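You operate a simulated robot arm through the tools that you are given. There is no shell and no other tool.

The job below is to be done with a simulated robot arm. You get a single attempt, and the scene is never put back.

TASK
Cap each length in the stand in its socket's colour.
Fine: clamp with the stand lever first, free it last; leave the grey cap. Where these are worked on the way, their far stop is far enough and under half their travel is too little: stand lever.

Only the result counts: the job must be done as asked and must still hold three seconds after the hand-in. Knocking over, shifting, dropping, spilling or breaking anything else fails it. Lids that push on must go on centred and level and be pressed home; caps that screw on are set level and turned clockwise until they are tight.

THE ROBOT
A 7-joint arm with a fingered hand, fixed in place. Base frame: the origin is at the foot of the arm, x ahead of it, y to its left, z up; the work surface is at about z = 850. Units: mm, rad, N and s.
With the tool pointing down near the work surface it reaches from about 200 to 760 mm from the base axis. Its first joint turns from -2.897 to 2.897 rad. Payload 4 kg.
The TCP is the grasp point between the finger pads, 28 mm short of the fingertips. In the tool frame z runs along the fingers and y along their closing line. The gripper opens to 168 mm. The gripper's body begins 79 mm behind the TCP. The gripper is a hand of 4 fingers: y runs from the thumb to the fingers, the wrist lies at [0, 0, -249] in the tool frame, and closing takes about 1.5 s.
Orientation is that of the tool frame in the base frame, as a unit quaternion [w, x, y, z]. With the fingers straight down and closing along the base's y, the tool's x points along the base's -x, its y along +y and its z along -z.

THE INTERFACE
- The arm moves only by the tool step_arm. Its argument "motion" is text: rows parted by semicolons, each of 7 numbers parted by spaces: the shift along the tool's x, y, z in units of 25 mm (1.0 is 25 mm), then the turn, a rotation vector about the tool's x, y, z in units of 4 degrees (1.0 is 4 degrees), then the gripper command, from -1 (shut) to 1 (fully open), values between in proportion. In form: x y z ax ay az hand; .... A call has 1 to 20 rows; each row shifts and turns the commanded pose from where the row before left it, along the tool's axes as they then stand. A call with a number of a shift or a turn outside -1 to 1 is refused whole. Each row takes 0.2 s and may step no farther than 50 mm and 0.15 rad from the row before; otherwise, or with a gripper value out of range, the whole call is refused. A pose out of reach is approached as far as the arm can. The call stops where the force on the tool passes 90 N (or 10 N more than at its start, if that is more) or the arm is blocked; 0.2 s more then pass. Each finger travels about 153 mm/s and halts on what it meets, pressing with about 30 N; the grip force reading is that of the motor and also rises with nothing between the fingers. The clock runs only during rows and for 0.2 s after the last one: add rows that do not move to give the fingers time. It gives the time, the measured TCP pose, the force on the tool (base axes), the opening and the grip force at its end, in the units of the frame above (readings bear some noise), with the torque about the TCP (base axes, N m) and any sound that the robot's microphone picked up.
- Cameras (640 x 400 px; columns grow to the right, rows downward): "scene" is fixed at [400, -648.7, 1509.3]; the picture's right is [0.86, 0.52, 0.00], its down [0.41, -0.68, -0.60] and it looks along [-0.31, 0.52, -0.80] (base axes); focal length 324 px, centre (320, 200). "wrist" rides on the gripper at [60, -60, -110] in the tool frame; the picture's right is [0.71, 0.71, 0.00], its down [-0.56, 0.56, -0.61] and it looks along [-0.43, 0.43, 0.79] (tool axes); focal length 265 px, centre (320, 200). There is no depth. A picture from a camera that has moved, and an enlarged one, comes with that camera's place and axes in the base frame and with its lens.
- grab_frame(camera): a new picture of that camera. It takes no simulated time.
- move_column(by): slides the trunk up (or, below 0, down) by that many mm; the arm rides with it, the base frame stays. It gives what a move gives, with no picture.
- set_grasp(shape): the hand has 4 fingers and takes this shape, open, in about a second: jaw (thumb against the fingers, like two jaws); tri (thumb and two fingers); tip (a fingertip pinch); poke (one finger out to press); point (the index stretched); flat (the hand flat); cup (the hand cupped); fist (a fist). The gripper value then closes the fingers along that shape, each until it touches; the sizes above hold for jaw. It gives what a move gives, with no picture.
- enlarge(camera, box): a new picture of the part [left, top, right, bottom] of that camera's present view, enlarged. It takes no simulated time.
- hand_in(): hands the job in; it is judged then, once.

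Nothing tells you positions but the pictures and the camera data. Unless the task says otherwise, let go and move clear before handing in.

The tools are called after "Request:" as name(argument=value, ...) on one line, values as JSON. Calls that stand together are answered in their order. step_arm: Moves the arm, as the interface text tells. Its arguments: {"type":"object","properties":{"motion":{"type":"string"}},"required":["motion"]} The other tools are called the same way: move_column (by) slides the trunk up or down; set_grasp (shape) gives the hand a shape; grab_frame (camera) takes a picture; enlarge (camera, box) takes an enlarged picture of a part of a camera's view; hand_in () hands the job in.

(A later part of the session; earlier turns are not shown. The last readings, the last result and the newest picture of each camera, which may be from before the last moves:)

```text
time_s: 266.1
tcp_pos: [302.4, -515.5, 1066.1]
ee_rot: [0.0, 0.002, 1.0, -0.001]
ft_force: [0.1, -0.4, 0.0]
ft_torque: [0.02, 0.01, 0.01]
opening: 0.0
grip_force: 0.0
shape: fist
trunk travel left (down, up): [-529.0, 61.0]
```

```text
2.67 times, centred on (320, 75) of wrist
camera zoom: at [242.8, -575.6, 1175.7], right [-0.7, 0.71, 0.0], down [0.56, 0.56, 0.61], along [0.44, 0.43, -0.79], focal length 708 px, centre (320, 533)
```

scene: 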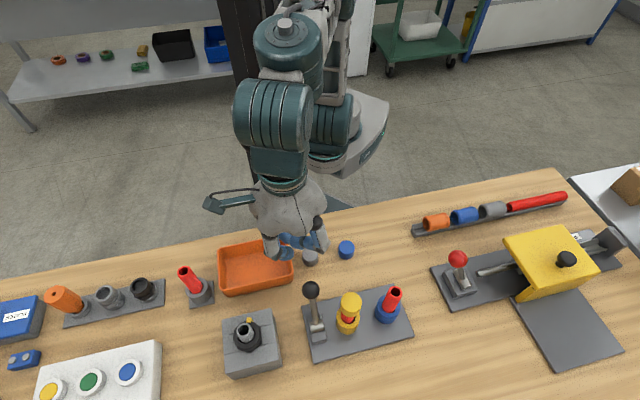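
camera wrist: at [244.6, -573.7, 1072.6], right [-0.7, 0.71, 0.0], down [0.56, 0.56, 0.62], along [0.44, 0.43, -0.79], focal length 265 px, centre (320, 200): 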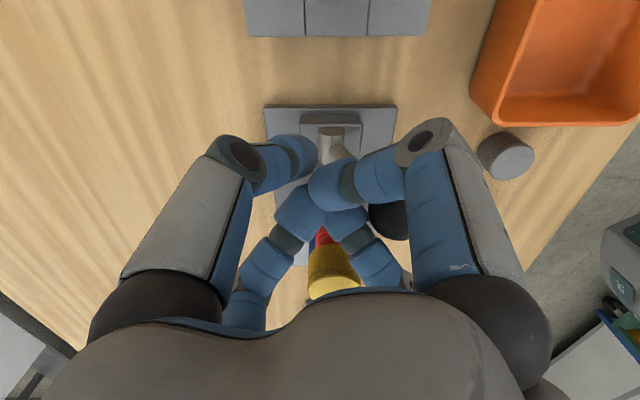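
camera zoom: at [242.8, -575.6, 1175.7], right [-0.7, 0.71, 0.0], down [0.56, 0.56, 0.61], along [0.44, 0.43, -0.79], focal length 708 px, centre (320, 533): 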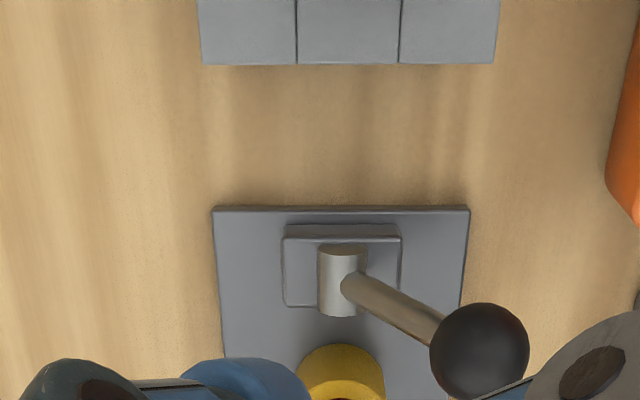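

The lever is at its far stop. Now I fetch the blue cap at about (271,-322.6).

Request:
step_arm(motion="0.125 0.774 0 0 0 0 -1;0.125 0.774 0 0 0 0 -1;0.125 0.774 0 0 0 0 -1;0.125 0.774 0 0 0 0 -1;0.125 0.774 0 0 0 0 -1;0.125 0.774 0 0 0 0 -1;0.125 0.774 0 0 0 0 -1;0.125 0.774 0 0 0 0 -1;0.125 0.774 0 0 0 0 -1;0.125 0.774 0 0 0 0 -1;0 0 0 0 0 0 -1")

Request:
set_grasp(shape="jaw")

Request:
step_arm(motion="0 0 0 0 0 0 -0.1;0 0 0 0 0 0 -0.1;0 0 0 0 0 0 -0.1;0 0 0 0 0 0 -0.1")

Request:
enlarge(camera="wrist", box=[250, 20, 390, 180])

Request:
enlarge(camera="scene", box=[280, 200, 440, 360])

```text
time_s: 268.6
tcp_pos: [271.9, -319.7, 1064.2]
ee_rot: [0.001, 0.002, 1.0, -0.001]
ft_force: [0.0, 0.2, -0.3]
ft_torque: [-0.03, 0.0, 0.02]
opening: 0.0
grip_force: 0.1
shape: fist
trunk travel left (down, up): [-529.0, 61.0]
```

```text
time_s: 269.4
tcp_pos: [272.8, -320.7, 1064.9]
ee_rot: [0.002, 0.002, 1.0, 0.0]
ft_force: [-0.6, -0.1, 0.3]
ft_torque: [0.02, 0.01, -0.04]
opening: 167.8
grip_force: 0.1
shape: jaw
trunk travel left (down, up): [-529.0, 61.0]
```

```text
time_s: 270.4
tcp_pos: [273.1, -320.2, 1062.8]
ee_rot: [0.002, 0.001, 1.0, 0.0]
ft_force: [-0.3, -0.4, -0.3]
ft_torque: [0.02, -0.01, 0.01]
opening: 76.1
grip_force: 0.0
shape: jaw
trunk travel left (down, up): [-529.0, 61.0]
```

```text
2.50 times, centred on (320, 100) of wrist
camera zoom: at [212.6, -380.9, 1173.4], right [-0.7, 0.71, 0.0], down [0.56, 0.56, 0.62], along [0.44, 0.43, -0.79], focal length 664 px, centre (320, 450)
```

zoom: 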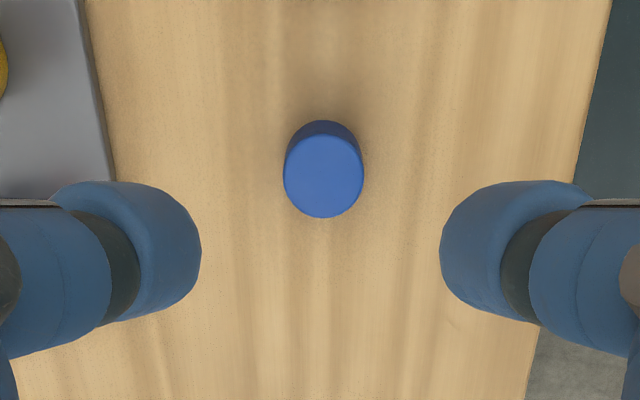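

```text
2.50 times, centred on (360, 280) of scene
camera zoom: at [400.0, -648.7, 1509.3], right [0.86, 0.52, 0.0], down [0.41, -0.68, -0.6], along [-0.31, 0.52, -0.8], focal length 810 px, centre (220, 0)
```

zoom: 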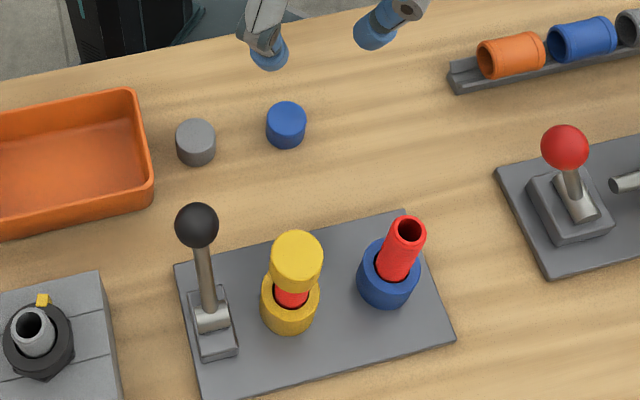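

Request:
step_arm(motion="0.056 -0.064 0 0 0 0 -0.1;0 0 0 0 0 0 -0.1")

Request:
move_column(by=-150)

Request:
enlarge(camera="wrist", box=[250, 60, 390, 220])

```text
time_s: 271.1
tcp_pos: [271.4, -322.5, 1064.8]
ee_rot: [0.002, 0.003, 1.0, -0.001]
ft_force: [-0.4, -0.5, -0.9]
ft_torque: [0.01, -0.02, 0.02]
opening: 75.9
grip_force: 0.1
shape: jaw
trunk travel left (down, up): [-529.0, 61.0]
```

```text
time_s: 272.8
tcp_pos: [271.3, -322.1, 913.6]
ee_rot: [0.002, 0.001, 1.0, 0.0]
ft_force: [0.9, -0.5, -0.2]
ft_torque: [-0.01, -0.02, -0.01]
opening: 75.9
grip_force: 0.0
shape: jaw
trunk travel left (down, up): [-379.0, 211.0]
```

```text
2.50 times, centred on (320, 140) of wrist
camera zoom: at [211.3, -382.6, 1024.0], right [-0.7, 0.71, 0.0], down [0.56, 0.56, 0.62], along [0.44, 0.43, -0.79], focal length 664 px, centre (320, 350)
```

zoom: 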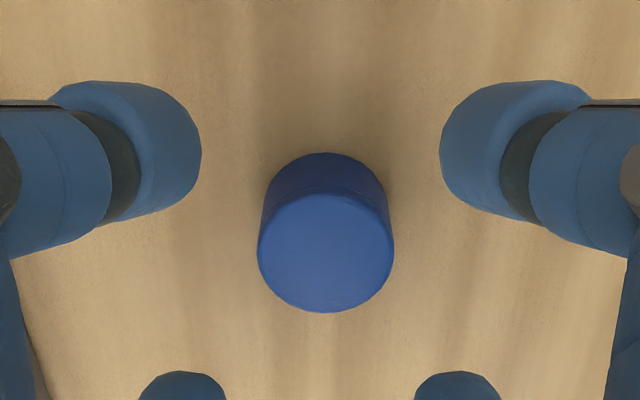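

Request:
step_arm(motion="0.02 0.03 0.36 0 0 0 -0.1;0 0 0.36 0 0 0 -0.1;0 0 0.36 0 0 0 -0.1;0 0 0 0 0 0 -0.1;0 0 0 0 0 0 -1;0 0 0 0 0 0 -1;0 0 0 0 0 0 -1;0 0 0 0 0 0 -1;0 0 0 0 0 0 -1;0 0 0 0 0 0 -1")

Request:
enlarge(camera="wrist", box=[250, 60, 390, 220])

Request:
enlarge(camera="scene", box=[280, 170, 420, 280])

```text
time_s: 275.0
tcp_pos: [270.6, -320.7, 888.3]
ee_rot: [0.002, 0.002, 1.0, -0.001]
ft_force: [-0.5, 0.5, -0.4]
ft_torque: [0.01, 0.0, -0.01]
opening: 30.4
grip_force: 30.5
shape: jaw
trunk travel left (down, up): [-379.0, 211.0]
```

```text
2.50 times, centred on (320, 140) of wrist
camera zoom: at [210.6, -382.3, 996.9], right [-0.7, 0.71, 0.0], down [0.56, 0.56, 0.62], along [0.44, 0.43, -0.79], focal length 664 px, centre (320, 350)
```

zoom: 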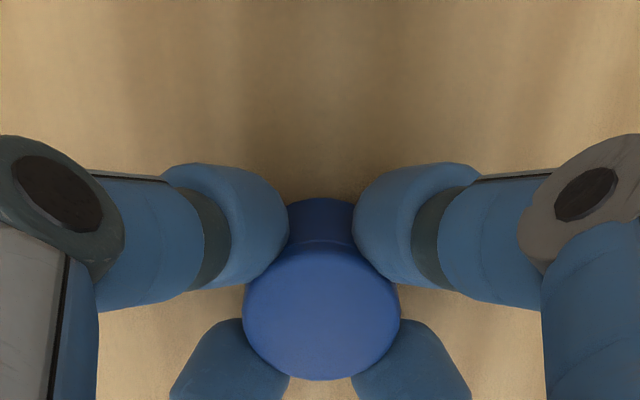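

```text
3.64 times, centred on (350, 225) of scene
camera zoom: at [400.0, -648.7, 1509.3], right [0.86, 0.52, 0.0], down [0.41, -0.68, -0.6], along [-0.31, 0.52, -0.8], focal length 1179 px, centre (211, 109)
```

zoom: 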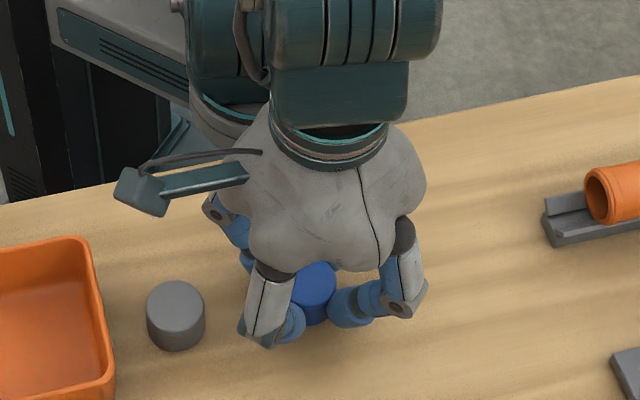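

The blue cap is gripped. I lift it and carry it over the blue-socket tube.

Request:
move_column(by=155)

Request:
step_arm(motion="-0.763 -0.461 0 0 0 0 -1;-0.763 -0.461 0 0 0 0 -1;-0.763 -0.461 0 0 0 0 -1;-0.763 -0.461 0 0 0 0 -1;-0.763 -0.461 0 0 0 0 -1;-0.763 -0.461 0 0 0 0 -1;-0.763 -0.461 0 0 0 0 -1;0 0 0 0 0 0 -1")

Request:
enlarge(camera="wrist", box=[250, 40, 390, 220])

Request:
enlarge(camera="scene", box=[295, 240, 435, 350])

```text
time_s: 276.8
tcp_pos: [271.2, -321.1, 1042.0]
ee_rot: [0.002, 0.001, 1.0, -0.001]
ft_force: [-0.5, 0.3, 0.2]
ft_torque: [0.01, 0.0, -0.02]
opening: 30.1
grip_force: 29.7
shape: jaw
trunk travel left (down, up): [-534.0, 56.0]
```

```text
time_s: 278.6
tcp_pos: [406.2, -404.4, 1043.1]
ee_rot: [0.001, 0.001, 1.0, -0.001]
ft_force: [0.2, 0.6, -0.2]
ft_torque: [0.03, 0.02, 0.0]
opening: 30.1
grip_force: 30.1
shape: jaw
trunk travel left (down, up): [-534.0, 56.0]
```

```text
2.22 times, centred on (320, 130) of wrist
camera zoom: at [344.5, -464.8, 1153.6], right [-0.7, 0.71, 0.0], down [0.56, 0.56, 0.62], along [0.44, 0.43, -0.79], focal length 590 px, centre (320, 356)
```

zoom: 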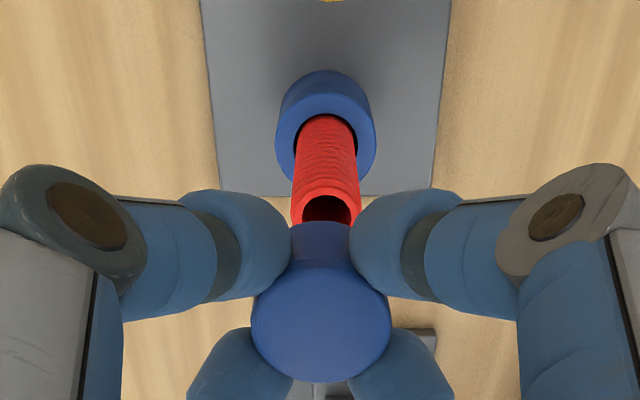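

```text
3.64 times, centred on (365, 295) of scene
camera zoom: at [400.0, -648.7, 1509.3], right [0.86, 0.52, 0.0], down [0.41, -0.68, -0.6], along [-0.31, 0.52, -0.8], focal length 1179 px, centre (156, -146)
```

zoom: 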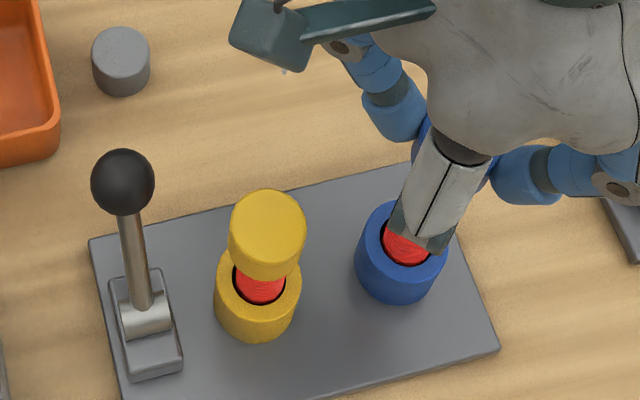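

Request:
step_arm(motion="0.012 0.084 0 0 0 0 -1;0 0 0 0 0 -1 -1;0 0 0 0 0 -1 -1;0 0 0 0 0 -1 -1;0 0 0 0 0 -1 -1;0 0 0 0 0 -1 -1;0 0 0 0 0 -1 -1;0 0 0 0 0 -1 -1;0 0 0 0 0 0 -1;0 0 0 0 0 0 -1")

Request:
enlarge(camera="wrist", box=[270, 60, 370, 220])

```text
time_s: 280.8
tcp_pos: [403.8, -400.7, 1043.3]
ee_rot: [0.001, -0.24, 0.971, -0.001]
ft_force: [0.2, -0.9, -0.5]
ft_torque: [-0.02, 0.0, 0.0]
opening: 30.5
grip_force: 30.1
shape: jaw
trunk travel left (down, up): [-534.0, 56.0]
```

```text
2.50 times, centred on (320, 140) of wrist
camera zoom: at [378.8, -482.3, 1152.5], right [-0.96, 0.29, 0.0], down [0.23, 0.75, 0.61], along [0.18, 0.59, -0.79], focal length 664 px, centre (320, 350)
```

zoom: 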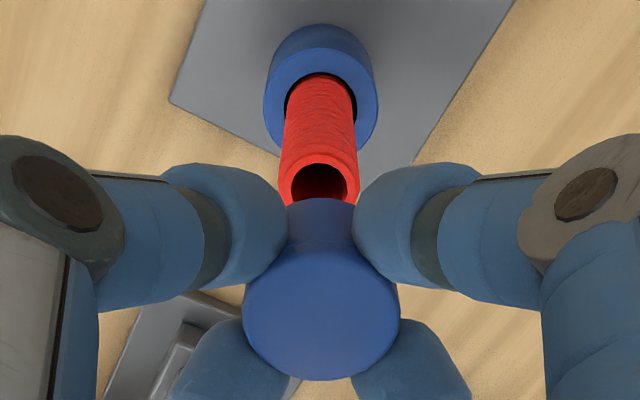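

Request:
step_arm(motion="0.048 -0.065 0 0 0 0 -1;0 0 0.4 0 0 0 -1;0 0 0.4 0 0 0 -1;0 0 0.4 0 0 0 -1;0 0 0 0 0 0 -1")

Request:
enlarge(camera="wrist", box=[270, 60, 370, 220])

Request:
enlarge(camera="scene", box=[320, 250, 430, 340])

```text
time_s: 282.0
tcp_pos: [402.9, -402.3, 1013.1]
ee_rot: [0.002, -0.24, 0.971, -0.001]
ft_force: [-0.4, 1.2, 0.2]
ft_torque: [0.02, 0.04, 0.0]
opening: 30.2
grip_force: 29.7
shape: jaw
trunk travel left (down, up): [-534.0, 56.0]
```

```text
2.50 times, centred on (320, 140) of wrist
camera zoom: at [378.0, -484.3, 1122.5], right [-0.96, 0.3, 0.0], down [0.23, 0.75, 0.61], along [0.18, 0.59, -0.79], focal length 664 px, centre (320, 350)
```

zoom: 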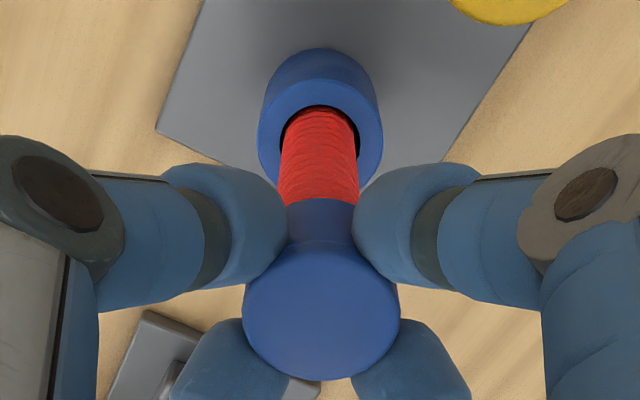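

```text
4.44 times, centred on (375, 295) of scene
camera zoom: at [400.0, -648.7, 1509.3], right [0.86, 0.52, 0.0], down [0.41, -0.68, -0.6], along [-0.31, 0.52, -0.8], focal length 1441 px, centre (76, -222)
```

zoom: 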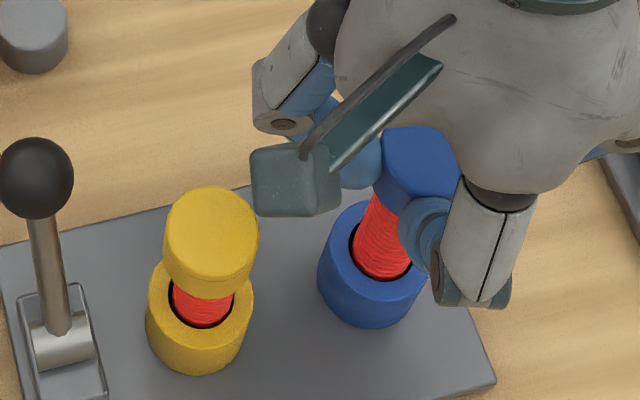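

Aligned. This time I lower slowly while already turning clockwise, to see whether anything catches at the tube's end.

Request:
step_arm(motion="0 0 0.04 0 0 1 -1;0 0 0.04 0 0 1 -1;0 0 0.04 0 0 1 -1;0 0 0.04 0 0 1 -1;0 0 0.04 0 0 1 -1;0 0 0.04 0 0 1 -1;0 0 0.04 0 0 1 -1")

Request:
step_arm(motion="0 0 0.04 0 0 1 -1;0 0 0.04 0 0 1 -1;0 0 0.04 0 0 1 -1;0 0 0.04 0 0 1 -1;0 0 0.04 0 0 1 -1")

Request:
enlarge(camera="wrist", box=[270, 60, 370, 220])

```text
time_s: 283.6
tcp_pos: [404.0, -401.8, 1006.5]
ee_rot: [0.001, 0.003, 1.0, -0.001]
ft_force: [-0.7, 0.4, 0.2]
ft_torque: [-0.02, -0.01, 0.01]
opening: 30.2
grip_force: 30.9
shape: jaw
trunk travel left (down, up): [-534.0, 56.0]
```

```text
time_s: 284.8
tcp_pos: [403.0, -402.1, 999.7]
ee_rot: [0.002, 0.176, 0.984, 0.0]
ft_force: [-0.6, -0.2, -0.4]
ft_torque: [0.02, 0.0, 0.01]
opening: 30.4
grip_force: 30.0
shape: jaw
trunk travel left (down, up): [-534.0, 56.0]
```

```text
2.50 times, centred on (320, 140) of wrist
camera zoom: at [326.1, -438.1, 1109.8], right [-0.42, 0.91, 0.0], down [0.71, 0.33, 0.62], along [0.56, 0.26, -0.79], focal length 664 px, centre (320, 350)
```

zoom: 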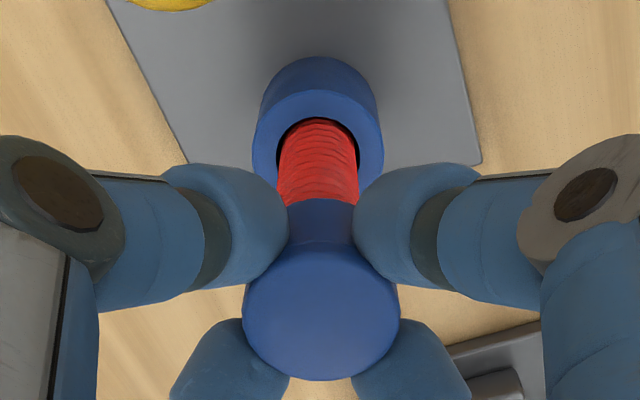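

Request:
step_arm(motion="0 0 0.03 0 0 1 -1;0 0 0.03 0 0 1 -1;0 0 0.03 0 0 1 -1;0 0 0.03 0 0 1 -1;0 0 0.03 0 0 1 -1;0 0 0.03 0 0 1 -1;0 0 0.03 0 0 1 -1")

Request:
step_arm(motion="0 0 0.03 0 0 1 -1;0 0 0.03 0 0 1 -1;0 0 0.03 0 0 1 -1;0 0 0.03 0 0 1 -1;0 0 0.03 0 0 1 -1;0 0 0.03 0 0 1 -1;0 0 0.03 0 0 1 -1")

Request:
step_arm(motion="0 0 0.03 0 0 1 -1;0 0 0.03 0 0 1 -1;0 0 0.03 0 0 1 -1;0 0 0.03 0 0 1 -1")

Request:
enlarge(camera="wrist", box=[270, 60, 370, 220])

```text
time_s: 286.4
tcp_pos: [403.5, -402.1, 994.5]
ee_rot: [0.002, 0.409, 0.912, 0.001]
ft_force: [-0.2, -0.4, -0.5]
ft_torque: [0.0, -0.01, 0.0]
opening: 30.1
grip_force: 30.3
shape: jaw
trunk travel left (down, up): [-534.0, 56.0]
```

```text
time_s: 288.0
tcp_pos: [404.8, -401.6, 988.8]
ee_rot: [0.0, 0.617, 0.787, 0.0]
ft_force: [0.0, -0.2, -0.1]
ft_torque: [0.0, 0.0, -0.02]
opening: 30.4
grip_force: 30.0
shape: jaw
trunk travel left (down, up): [-534.0, 56.0]
```

```text
time_s: 289.0
tcp_pos: [405.7, -402.7, 987.2]
ee_rot: [0.002, 0.72, 0.694, 0.001]
ft_force: [0.0, 0.9, 0.4]
ft_torque: [-0.02, 0.0, 0.02]
opening: 30.2
grip_force: 29.4
shape: jaw
trunk travel left (down, up): [-534.0, 56.0]
```

```text
2.50 times, centred on (320, 140) of wrist
camera zoom: at [346.8, -340.2, 1095.7], right [0.73, 0.68, 0.0], down [0.53, -0.58, 0.62], along [0.42, -0.45, -0.79], focal length 664 px, centre (320, 350)
```

zoom: 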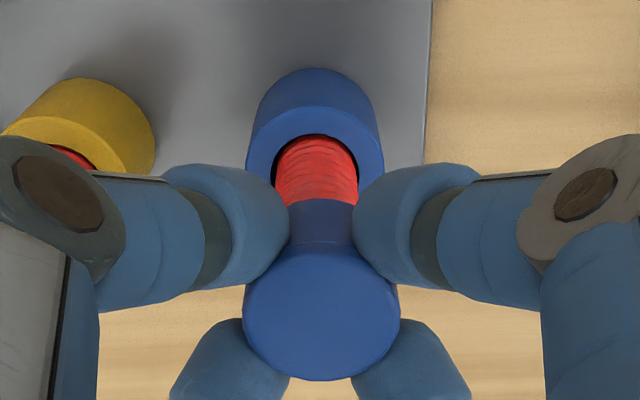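

Request:
step_arm(motion="0 0 0.03 0 0 1 -1;0 0 0.03 0 0 1 -1;0 0 0.03 0 0 1 -1;0 0 0.03 0 0 1 -1;0 0 0 0 0 0 -1")

Request:
step_arm(motion="0 0 0.03 0 0 1 -1;0 0 0.03 0 0 1 -1;0 0 0.03 0 0 1 -1;0 0 0 0 0 0 -1")

Request:
enlarge(camera="wrist", box=[270, 60, 370, 220])

```text
time_s: 290.2
tcp_pos: [403.6, -403.4, 983.5]
ee_rot: [0.002, 0.81, 0.587, 0.001]
ft_force: [-0.5, -0.9, 4.8]
ft_torque: [-0.04, 0.02, -0.01]
opening: 30.0
grip_force: 29.4
shape: jaw
trunk travel left (down, up): [-534.0, 56.0]
```

```text
time_s: 291.2
tcp_pos: [402.5, -403.2, 983.5]
ee_rot: [0.005, 0.867, 0.499, 0.001]
ft_force: [1.7, -1.1, 30.1]
ft_torque: [-0.07, 0.03, 0.03]
opening: 30.7
grip_force: 29.9
shape: jaw
trunk travel left (down, up): [-534.0, 56.0]
```

```text
2.50 times, centred on (320, 140) of wrist
camera zoom: at [381.0, -319.8, 1092.0], right [0.97, 0.25, 0.0], down [0.2, -0.76, 0.62], along [0.16, -0.6, -0.78], focal length 664 px, centre (320, 350)
```

zoom: 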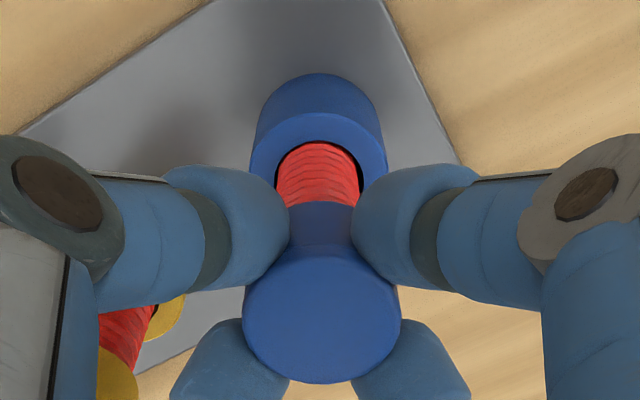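

The blue cap seats at the same height, well centred. I ease the press a little and turn it clockwise.

Request:
step_arm(motion="0 0 -0.03 0 0 1 -1;0 0 0 0 0 1 -1;0 0 0 0 0 1 -1;0 0 0 0 0 1 -1;0 0 0 0 0 1 -1;0 0 0 0 0 1 -1;0 0 0 0 0 1 -1;0 0 0 0 0 1 -1;0 0 0 0 0 1 -1;0 0 0 0 0 1 -1")

Request:
step_arm(motion="0 0 0 0 0 1 -1;0 0 0 0 0 1 -1;0 0 0 0 0 1 -1;0 0 0 0 0 1 -1;0 0 0 0 0 1 -1;0 0 0 0 0 1 -1;0 0 0 0 0 1 -1;0 0 0 0 0 1 -1;0 0 0 0 0 1 -1;0 0 0 0 0 1 -1")

Request:
step_arm(motion="0 0 0 0 0 1 -1;0 0 0 0 0 1 -1;0 0 0 0 0 1 -1;0 0 0 0 0 1 -1;0 0 0 0 0 1 -1;0 0 0 0 0 1 -1;0 0 0 0 0 1 -1;0 0 0 0 0 1 -1;0 0 0 0 0 1 -1;0 0 0 0 0 1 -1")

Request:
enlarge(camera="wrist", box=[270, 60, 370, 220])

```text
time_s: 293.4
tcp_pos: [401.8, -401.8, 983.4]
ee_rot: [0.002, 0.985, 0.171, 0.002]
ft_force: [-0.3, -2.5, 28.2]
ft_torque: [-0.02, 0.02, 0.11]
opening: 30.8
grip_force: 30.0
shape: jaw
trunk travel left (down, up): [-534.0, 56.0]
```

```text
time_s: 295.6
tcp_pos: [403.4, -402.6, 983.2]
ee_rot: [0.001, 0.984, -0.176, 0.002]
ft_force: [0.0, -2.1, 20.1]
ft_torque: [-0.02, 0.04, 0.04]
opening: 31.0
grip_force: 30.3
shape: jaw
trunk travel left (down, up): [-534.0, 56.0]
```

```text
time_s: 297.8
tcp_pos: [403.1, -402.1, 983.4]
ee_rot: [0.002, 0.865, -0.502, 0.002]
ft_force: [-1.2, -0.3, 24.0]
ft_torque: [-0.03, 0.05, 0.11]
opening: 30.9
grip_force: 29.8
shape: jaw
trunk travel left (down, up): [-534.0, 56.0]
```

```text
2.50 times, centred on (320, 140) of wrist
camera zoom: at [485.4, -425.6, 1092.7], right [-0.26, -0.96, 0.0], down [-0.76, 0.21, 0.61], along [-0.59, 0.16, -0.79], focal length 664 px, centre (320, 350)
```

zoom: 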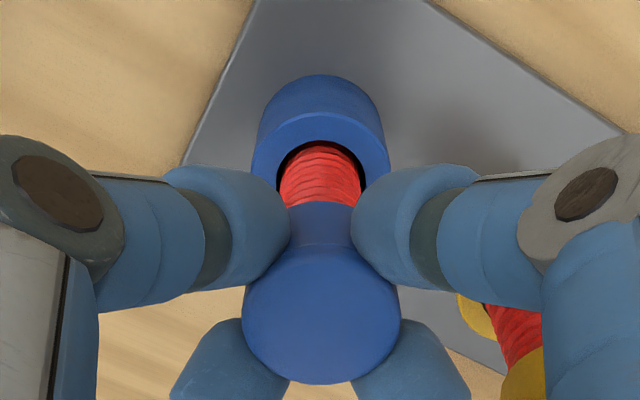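

No thread catch here either. With this one well centred and level, I press straight down progressively to see whether it goes home with a click.

Request:
step_arm(motion="0 0 0.1 0 0 0 -1;0 0 0 0 0 0 -1")

Request:
step_arm(motion="0 0 0.1 0 0 0 -1;0 0 0 0 0 0 -1")

Request:
step_arm(motion="0 0 0.1 0 0 0 -1;0 0 0 0 0 0 -1")

Request:
step_arm(motion="0 0 0.1 0 0 0 -1;0 0 0 0 0 0 -1")

Request:
enlarge(camera="wrist", box=[270, 60, 370, 220])

```text
time_s: 298.4
tcp_pos: [403.9, -402.4, 983.2]
ee_rot: [0.001, 0.865, -0.501, 0.005]
ft_force: [-1.0, 0.0, 40.2]
ft_torque: [0.0, 0.05, 0.1]
opening: 31.2
grip_force: 29.6
shape: jaw
trunk travel left (down, up): [-534.0, 56.0]
```

```text
time_s: 299.0
tcp_pos: [403.4, -403.5, 982.3]
ee_rot: [0.002, 0.865, -0.502, 0.006]
ft_force: [-2.5, 0.7, 50.8]
ft_torque: [0.05, 0.1, 0.17]
opening: 31.3
grip_force: 29.6
shape: jaw
trunk travel left (down, up): [-534.0, 56.0]
```

```text
time_s: 299.6
tcp_pos: [403.6, -403.3, 981.5]
ee_rot: [0.003, 0.865, -0.501, 0.008]
ft_force: [-2.0, 0.2, 59.6]
ft_torque: [0.09, 0.09, 0.15]
opening: 32.1
grip_force: 29.9
shape: jaw
trunk travel left (down, up): [-534.0, 56.0]
```

```text
time_s: 300.2
tcp_pos: [402.8, -401.6, 981.2]
ee_rot: [0.004, 0.865, -0.501, 0.011]
ft_force: [-2.9, 1.9, 73.4]
ft_torque: [0.15, 0.09, 0.15]
opening: 33.1
grip_force: 30.0
shape: jaw
trunk travel left (down, up): [-534.0, 56.0]
```

```text
2.50 times, centred on (320, 140) of wrist
camera zoom: at [484.3, -423.5, 1091.9], right [-0.26, -0.96, 0.01], down [-0.77, 0.22, 0.6], along [-0.58, 0.15, -0.8], focal length 664 px, centre (320, 350)
```

zoom: 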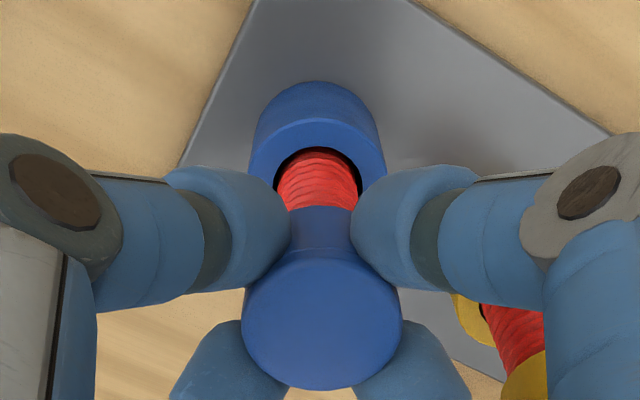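

It is simply seated; nothing snaps at 73 N. I back the force off and check whether the cap is now held by pulling up very slightly.

Request:
step_arm(motion="0 0 -0.2 0 0 0 -1;0 0 -0.2 0 0 0 -1;0 0 -0.04 0 0 0 -1;0 0 0 0 0 0 -1")

Request:
step_arm(motion="0 0 -0.06 0 0 0 -1;0 0 -0.06 0 0 0 -1;0 0 0 0 0 0 -1")

Request:
enlarge(camera="wrist", box=[270, 60, 370, 220])

```text
time_s: 301.2
tcp_pos: [402.7, -402.0, 982.7]
ee_rot: [-0.001, 0.866, -0.501, 0.002]
ft_force: [-0.1, -0.8, 18.0]
ft_torque: [-0.07, -0.05, 0.04]
opening: 32.5
grip_force: 30.6
shape: jaw
trunk travel left (down, up): [-534.0, 56.0]
```

```text
time_s: 302.0
tcp_pos: [403.4, -401.7, 986.2]
ee_rot: [0.0, 0.865, -0.502, 0.001]
ft_force: [0.2, 0.1, -0.2]
ft_torque: [-0.03, 0.01, -0.01]
opening: 32.4
grip_force: 30.0
shape: jaw
trunk travel left (down, up): [-534.0, 56.0]
```

```text
2.50 times, centred on (320, 140) of wrist
camera zoom: at [486.3, -425.1, 1095.0], right [-0.26, -0.97, 0.0], down [-0.76, 0.21, 0.61], along [-0.59, 0.16, -0.79], focal length 664 px, centre (320, 350)
```

zoom: 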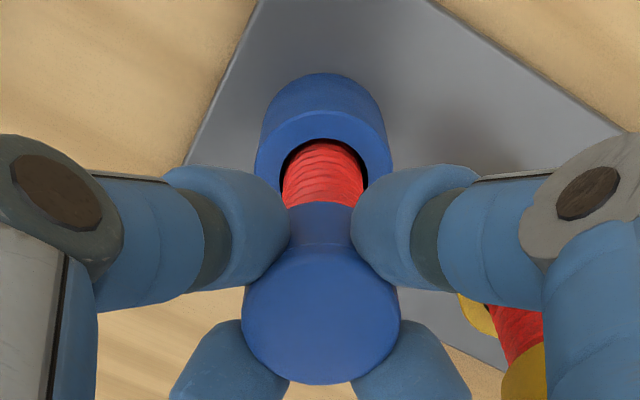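

Still loose. To understand how these caps fasten, I'll look inside the blue cap: lift it clear, unwind the wrist, and tilt it toward the scene camera.

Request:
step_arm(motion="0 0 -0.3 0 0 0 -1;0 0 -0.7 0 0 0 -1;0 0 -0.8 0 0 0 -1;0 0 -0.8 0 0 -1 -1;0 0 0 0 0 -1 -1;0 0 0 0 0 -1 -1;0 0 0 0 0 -1 -1;0 0 0 0 0 -1 -1;0 0 0 0 0 -1 -1;0 0 0 0 0 -1 -1;0 0 0 0 0 -1 -1;0 0 0 0 0 -1 -1;0 0 0 0 0 -1 -1;0 0 0 0 0 -1 -1;0 0 0 0 0 -1 -1;0 0 0 0 0 -1 -1;0 0 0 0 0 -1 -1;0 0 0 0 0 -1 -1;0 0 0 0 0 -1 -1;0 0 0 0 0 -1 -1")

Request:
step_arm(motion="0 0 0 0 0 -1 -1;0 0 0 0 0 -1 -1;0 0 0 0 0 -1 -1;0 0 0 0 0 -1 -1;0 0 0 0 0 -1 -1;0 0 0 0 0 -1 -1;0 0 0 0 0 -1 -1;0 0 0 0 0 -1 -1;0 0 0 0 0 -1 -1;0 0 0 0 0 -1 -1;0 0 0 0 0 -1 -1;0 0 0 0 0 -1 -1;0 0 0 0 0 -1 -1;0 0 0 0 0 -1 -1;0 0 0 0 0 -1 -1;0 0 0 0 0 -1 -1;0 0 0 0 0 -1 -1;0 0 0 0 0 -1 -1;0 0 0 0 0 -1 -1;0 0 0 0 0 -1 -1")

Request:
step_arm(motion="0 0 0 0 0 -1 -1;0 0 0 0 0 -1 -1;0 0 0 0 0 -1 -1;0 0 0 0 0 -1 -1;0 0 0 0 0 -1 -1;0 0 0 0 0 -1 -1;0 0 0 0 0 -1 -1;0 0 0 0 0 -1 -1;0 0 0 0 0 -1 -1;0 0 0 0 0 -1 -1;0 0 0 0 0 -1 -1;0 0 0 0 0 -1 -1;0 0 0 0 0 -1 -1;0 0 0 0 0 -1 -1;0 0 0 0 0 -1 -1;0 0 0 0 0 -1 -1;0 0 0 0 0 -1 -1;0 0 0 0 0 -1 -1;0 0 0 0 0 -1 -1;0 0 0 0 0 -1 -1")

Request:
enlarge(camera="wrist", box=[250, 40, 390, 220])

Request:
grab_frame(camera="scene")

```text
time_s: 306.2
tcp_pos: [403.7, -402.7, 1049.6]
ee_rot: [0.0, 0.998, 0.07, 0.002]
ft_force: [-0.1, -0.5, -0.1]
ft_torque: [0.01, 0.02, 0.0]
opening: 32.1
grip_force: 30.3
shape: jaw
trunk travel left (down, up): [-534.0, 56.0]
```

```text
time_s: 310.4
tcp_pos: [403.3, -401.6, 1050.0]
ee_rot: [0.002, 0.72, 0.694, 0.001]
ft_force: [-0.2, 0.5, -0.3]
ft_torque: [-0.02, 0.01, 0.02]
opening: 32.2
grip_force: 29.9
shape: jaw
trunk travel left (down, up): [-534.0, 56.0]
```

```text
time_s: 314.6
tcp_pos: [403.3, -401.8, 1050.8]
ee_rot: [0.003, 0.106, 0.994, 0.0]
ft_force: [0.1, -0.9, 0.0]
ft_torque: [-0.03, -0.02, 0.01]
opening: 32.3
grip_force: 29.8
shape: jaw
trunk travel left (down, up): [-534.0, 56.0]
```

```text
2.22 times, centred on (320, 130) of wrist
camera zoom: at [332.5, -449.8, 1160.1], right [-0.54, 0.84, 0.0], down [0.66, 0.43, 0.62], along [0.52, 0.33, -0.79], focal length 590 px, centre (320, 356)
```

zoom: 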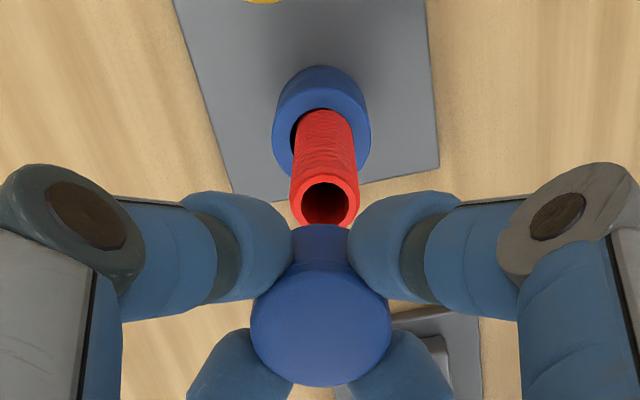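

```text
taken
```

scene: 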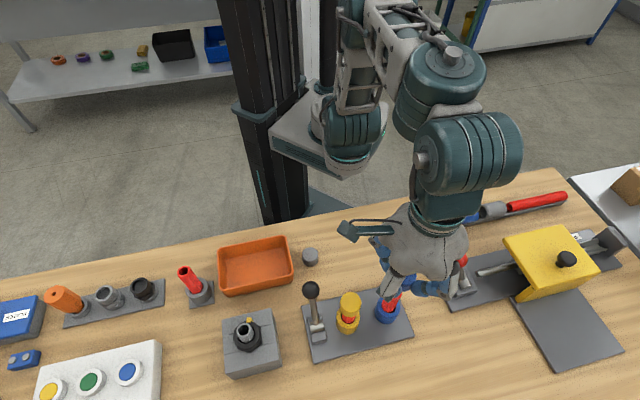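

Request:
move_column(by=50)

Request:
step_arm(motion="0 0.4 -0.6 0 0 0 -1;0 0.6 -0.6 0 0 0 -1;0 0.6 -0.6 0 0 0 -1;0 0 0 1 0 0 -1;0 0 0 1 0 0 -1;0 0 0 1 0 0 -1;0 0 0 1 0 0 -1;0 0 0 1 0 0 -1;0 0 0 1 0 0 -1;0 0 0 1 0 0 -1;0 0 0 1 0 0 -1;0 0 0 1 0 0 -1;0 0 0 1 0 0 -1;0 0 0 0 0 0 -1")

Request:
grab_frame(camera="scene")

```text
time_s: 315.5
tcp_pos: [403.3, -403.2, 1101.2]
ee_rot: [0.003, 0.107, 0.994, -0.001]
ft_force: [0.3, -0.9, -0.6]
ft_torque: [0.01, -0.02, 0.0]
opening: 32.0
grip_force: 30.0
shape: jaw
trunk travel left (down, up): [-584.0, 6.0]
```

```text
time_s: 318.5
tcp_pos: [425.2, -363.6, 1149.3]
ee_rot: [-0.033, 0.1, 0.971, -0.217]
ft_force: [-0.3, 0.2, 0.1]
ft_torque: [-0.02, 0.01, -0.01]
opening: 32.2
grip_force: 30.1
shape: jaw
out of reach, approached as far as the arm can: row 4, 5, 7, 13
trunk travel left (down, up): [-584.0, 6.0]
```

```text
taken
```

scene: 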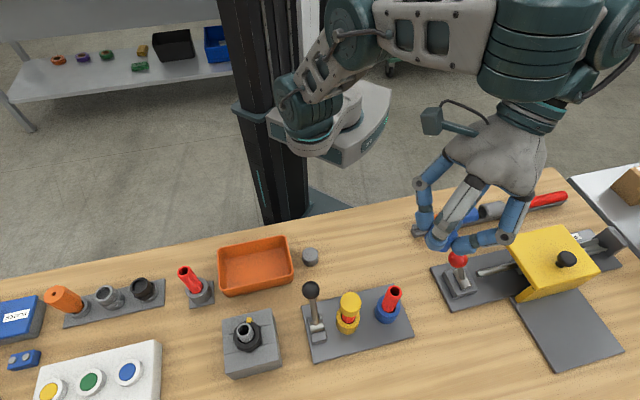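

Tilting pushes the arm to its limits and isn't worth the risk. I bring the hand back to vertical.

Request:
step_arm(motion="0 0 0 -0.904 -0.041 0.01 -1;0 0 0 -0.904 -0.041 0.01 -1;0 0 0 -0.904 -0.041 0.01 -1;0 0 0 -0.904 -0.041 0.01 -1;0 0 0 -0.904 -0.041 0.01 -1;0 0 0 -0.904 -0.041 0.01 -1;0 0 0 -0.904 -0.041 0.01 -1;0 0 0 0 0 0 -1;0 0 0 0 0 0 -1")

Request:
grab_frame(camera="wrist")

Request:
grab_frame(camera="scene")

```text
time_s: 320.5
tcp_pos: [434.0, -362.1, 1150.3]
ee_rot: [-0.006, 0.106, 0.994, -0.018]
ft_force: [0.8, -0.1, 0.0]
ft_torque: [0.01, -0.02, -0.01]
opening: 32.0
grip_force: 30.6
shape: jaw
out of reach, approached as far as the arm can: row 7
trunk travel left (down, up): [-584.0, 6.0]
```

```text
taken
camera wrist: at [362.8, -405.4, 1261.1], right [-0.54, 0.84, -0.02], down [0.67, 0.45, 0.59], along [0.5, 0.31, -0.81], focal length 265 px, centre (320, 200)
```

wrist: 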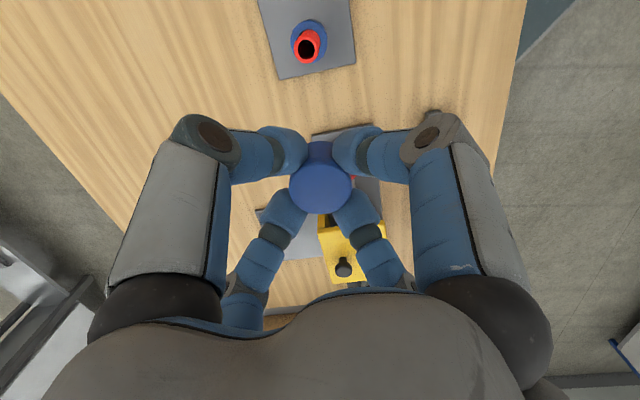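

```text
taken
```

scene: 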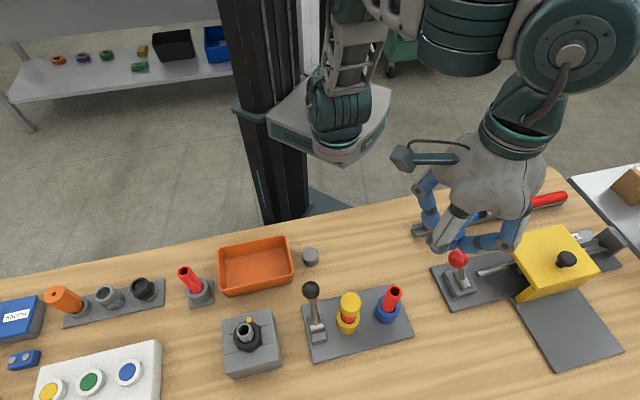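

Request:
step_arm(motion="0.2 -0.4 0.8 -0.53 -0.12 0 -1;0.2 -0.4 0.8 0 0 0 -1;0.2 -0.4 0.8 0 0 0 -1;0.2 -0.4 0.8 0 0 0 -1;0.04 -0.22 0.6 0 0 0 -1;0 0 0 0 0 0 -1;0 0 0 0 0 0 -1")

Request:
grab_frame(camera="scene")

Request:
enlarge(camera="wrist", box=[250, 40, 390, 220])

```text
time_s: 322.1
tcp_pos: [395.5, -396.4, 1049.8]
ee_rot: [0.005, 0.105, 0.994, 0.019]
ft_force: [0.0, -0.6, -0.1]
ft_torque: [0.02, 0.01, 0.03]
opening: 32.2
grip_force: 29.8
shape: jaw
out of reach, approached as far as the arm can: row 1
trunk travel left (down, up): [-584.0, 6.0]
```

```text
taken
```

scene: 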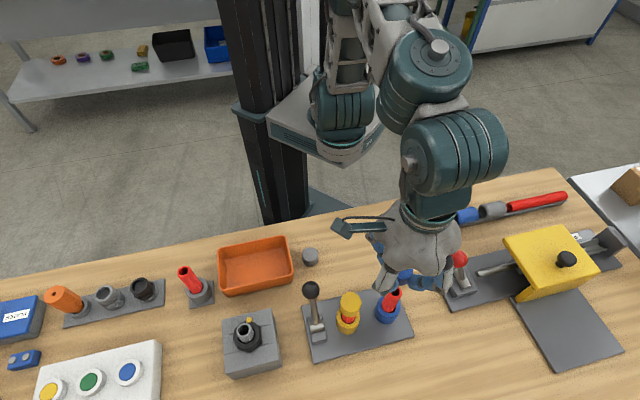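

```text
2.22 times, centred on (320, 130) of wrist
camera zoom: at [323.1, -447.8, 1157.0], right [-0.54, 0.84, 0.02], down [0.65, 0.41, 0.64], along [0.53, 0.36, -0.77], focal length 590 px, centre (320, 356)
```

zoom: 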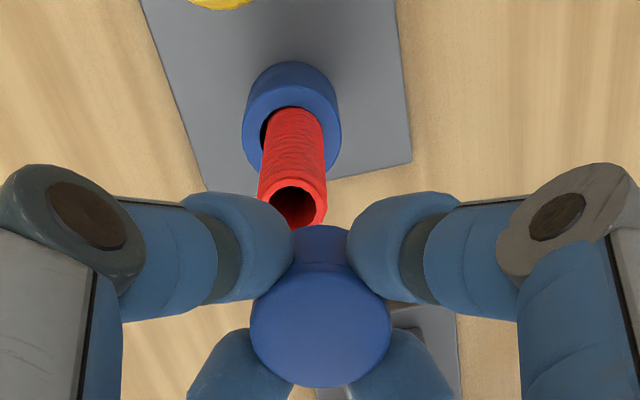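

Request:
step_arm(motion="0 0 0 0.556 0.086 0 -1;0 0 0 0 0 0 -1;0 0 0 0 0 0 -1")

Request:
enlarge(camera="wrist", box=[250, 40, 390, 220])

```text
time_s: 322.9
tcp_pos: [397.2, -397.4, 1050.5]
ee_rot: [0.001, 0.105, 0.994, -0.001]
ft_force: [-0.5, -0.5, -0.4]
ft_torque: [-0.01, -0.02, -0.01]
opening: 31.7
grip_force: 30.3
shape: jaw
trunk travel left (down, up): [-584.0, 6.0]
```

```text
2.22 times, centred on (320, 130) of wrist
camera zoom: at [325.2, -443.9, 1159.8], right [-0.54, 0.84, 0.0], down [0.66, 0.43, 0.62], along [0.52, 0.33, -0.79], focal length 590 px, centre (320, 356)
```

zoom: 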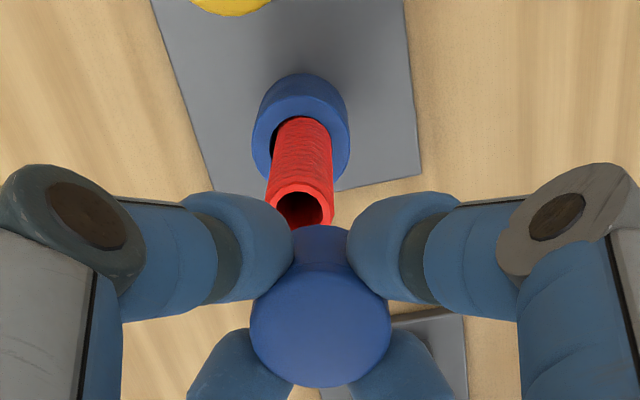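

Hand is vertical again. Before deciding how to finish, I look closely at the tube's ribbing to see whether it is a helical thread or plain rings.

Request:
enlarge(camera="wrist", box=[295, 85, 345, 145])

Request:
enlarge(camera="scene", box=[505, 185, 575, 225])

Request:
enlarge(camera="scene", box=[165, 255, 225, 310])

Request:
enlarge(camera="scene", box=[410, 195, 510, 245])

```text
6.67 times, centred on (320, 115) of wrist
camera zoom: at [325.2, -443.9, 1159.8], right [-0.54, 0.84, 0.0], down [0.66, 0.43, 0.62], along [0.52, 0.33, -0.79], focal length 1769 px, centre (320, 767)
```

zoom: 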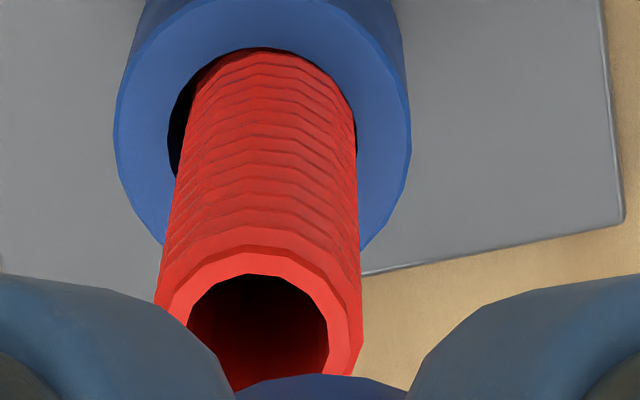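

```text
9.14 times, centred on (540, 205) of scene
camera zoom: at [400.0, -648.7, 1509.3], right [0.86, 0.52, 0.0], down [0.41, -0.68, -0.6], along [-0.31, 0.52, -0.8], focal length 2964 px, centre (-1691, 154)
```

zoom: 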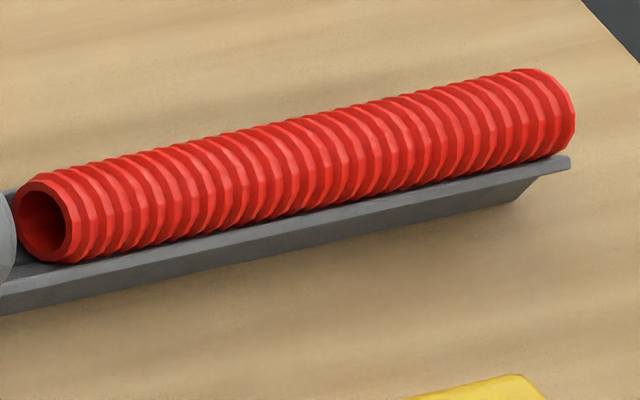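

```text
7.27 times, centred on (195, 282) of scene
camera zoom: at [400.0, -648.7, 1509.3], right [0.86, 0.52, 0.0], down [0.41, -0.68, -0.6], along [-0.31, 0.52, -0.8], focal length 2358 px, centre (1229, -400)
```

zoom: 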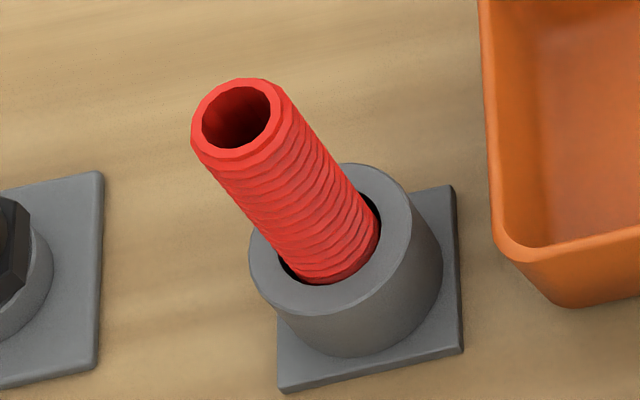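

```text
6.40 times, centred on (460, 220) of scene
camera zoom: at [400.0, -648.7, 1509.3], right [0.86, 0.52, 0.0], down [0.41, -0.68, -0.6], along [-0.31, 0.52, -0.8], focal length 2075 px, centre (-576, 72)
```

zoom: 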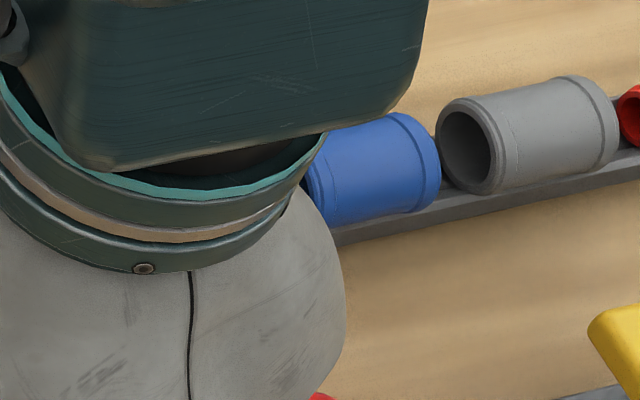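

That settles it: the ribs are plain annular rings, so the lengths are corrugated tube and the caps are push-on caps, which is why turning did nothing. I re-centre the blue cap over its tube to push it home.

Request:
step_arm(motion="-0.321 -0.144 0 0 0 0 -1;0 0 0.4 0 0 0 -1;0 0 0.4 0 0 0 -1;0 0 0.4 0 0 0 -1;0 0 0 0 0 0 -1;0 0 0 0 0 0 -1")

Request:
enlarge(camera="wrist", box=[270, 60, 370, 220])

Request:
enlarge(camera="scene", box=[320, 250, 430, 340])

```text
time_s: 324.3
tcp_pos: [401.5, -403.0, 1020.7]
ee_rot: [0.001, 0.105, 0.994, 0.0]
ft_force: [-0.1, 0.3, 0.0]
ft_torque: [0.01, -0.02, 0.03]
opening: 32.0
grip_force: 30.3
shape: jaw
trunk travel left (down, up): [-584.0, 6.0]
```

```text
2.50 times, centred on (320, 140) of wrist
camera zoom: at [331.2, -449.0, 1129.5], right [-0.54, 0.84, 0.0], down [0.66, 0.43, 0.62], along [0.52, 0.33, -0.79], focal length 664 px, centre (320, 350)
```

zoom: 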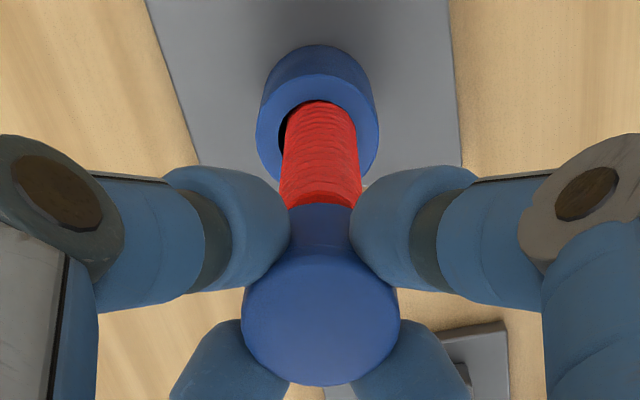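

```text
4.44 times, centred on (375, 295) of scene
camera zoom: at [400.0, -648.7, 1509.3], right [0.86, 0.52, 0.0], down [0.41, -0.68, -0.6], along [-0.31, 0.52, -0.8], focal length 1441 px, centre (76, -222)
```

zoom: 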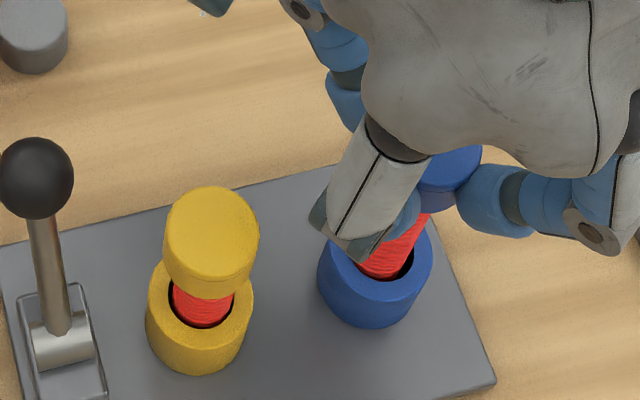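

Request:
step_arm(motion="-0.026 0.026 0 0 0 0 -1;0 0 0.2 0 0 0 -1;0 0 0.2 0 0 0 -1;0 0 0.2 0 0 0 -1;0 0 0 0 0 0 -1")

Request:
step_arm(motion="0 0 0.12 0 0 0 -1;0 0 0.12 0 0 0 -1;0 0 0.12 0 0 0 -1;0 0 0.12 0 0 0 -1;0 0 0 0 0 0 -1")

Request:
step_arm(motion="0 0 0.1 0 0 0 -1;0 0 0.1 0 0 0 -1;0 0 0 0 0 0 -1")

Request:
enlarge(camera="wrist", box=[270, 60, 370, 220])

```text
time_s: 325.5
tcp_pos: [404.0, -403.9, 1004.8]
ee_rot: [0.001, 0.105, 0.994, -0.001]
ft_force: [-0.3, -0.2, 0.2]
ft_torque: [0.01, 0.01, 0.01]
opening: 31.8
grip_force: 30.2
shape: jaw
trunk travel left (down, up): [-584.0, 6.0]
```

```text
time_s: 326.7
tcp_pos: [403.8, -403.3, 992.1]
ee_rot: [0.001, 0.106, 0.994, 0.0]
ft_force: [-0.4, -0.8, 0.3]
ft_torque: [0.0, 0.0, 0.0]
opening: 32.0
grip_force: 30.4
shape: jaw
trunk travel left (down, up): [-584.0, 6.0]
```

```text
time_s: 327.5
tcp_pos: [405.2, -402.9, 987.1]
ee_rot: [0.001, 0.105, 0.994, 0.0]
ft_force: [0.4, -0.2, -0.1]
ft_torque: [0.03, 0.02, -0.01]
opening: 32.0
grip_force: 30.1
shape: jaw
trunk travel left (down, up): [-584.0, 6.0]
```

```text
2.50 times, centred on (320, 140) of wrist
camera zoom: at [333.5, -450.4, 1096.9], right [-0.54, 0.84, 0.0], down [0.66, 0.43, 0.62], along [0.52, 0.33, -0.79], focal length 664 px, centre (320, 350)
```

zoom: 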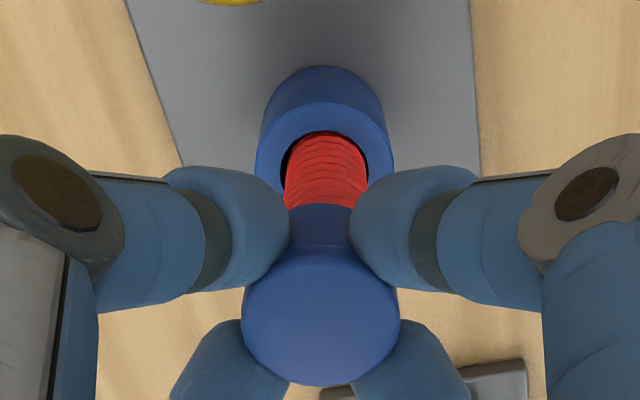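

Request:
step_arm(motion="0 0 0.1 0 0 0 -1;0 0 0.1 0 0 0 -1;0 0 0 0 0 0 -1")

Request:
step_arm(motion="0 0 0.1 0 0 0 -1;0 0 0.05 0 0 0 -1;0 0 0 0 0 0 -1")

Request:
step_arm(motion="0 0 0.1 0 0 0 -1;0 0 0.1 0 0 0 -1;0 0 0 0 0 0 -1")

```text
time_s: 328.3
tcp_pos: [403.1, -403.8, 982.2]
ee_rot: [0.001, 0.106, 0.994, 0.0]
ft_force: [-0.9, 0.7, 3.6]
ft_torque: [0.05, 0.08, 0.04]
opening: 32.1
grip_force: 29.5
shape: jaw
trunk travel left (down, up): [-584.0, 6.0]
```

```text
time_s: 329.1
tcp_pos: [404.9, -403.5, 981.5]
ee_rot: [0.004, 0.105, 0.994, -0.003]
ft_force: [-3.2, -0.4, 35.9]
ft_torque: [-0.02, 0.19, 0.01]
opening: 32.4
grip_force: 29.9
shape: jaw
trunk travel left (down, up): [-584.0, 6.0]
```

```text
time_s: 329.9
tcp_pos: [404.7, -402.6, 980.5]
ee_rot: [0.006, 0.106, 0.994, -0.005]
ft_force: [-6.0, -0.5, 64.0]
ft_torque: [0.05, 0.25, 0.04]
opening: 33.3
grip_force: 30.1
shape: jaw
trunk travel left (down, up): [-584.0, 6.0]
```

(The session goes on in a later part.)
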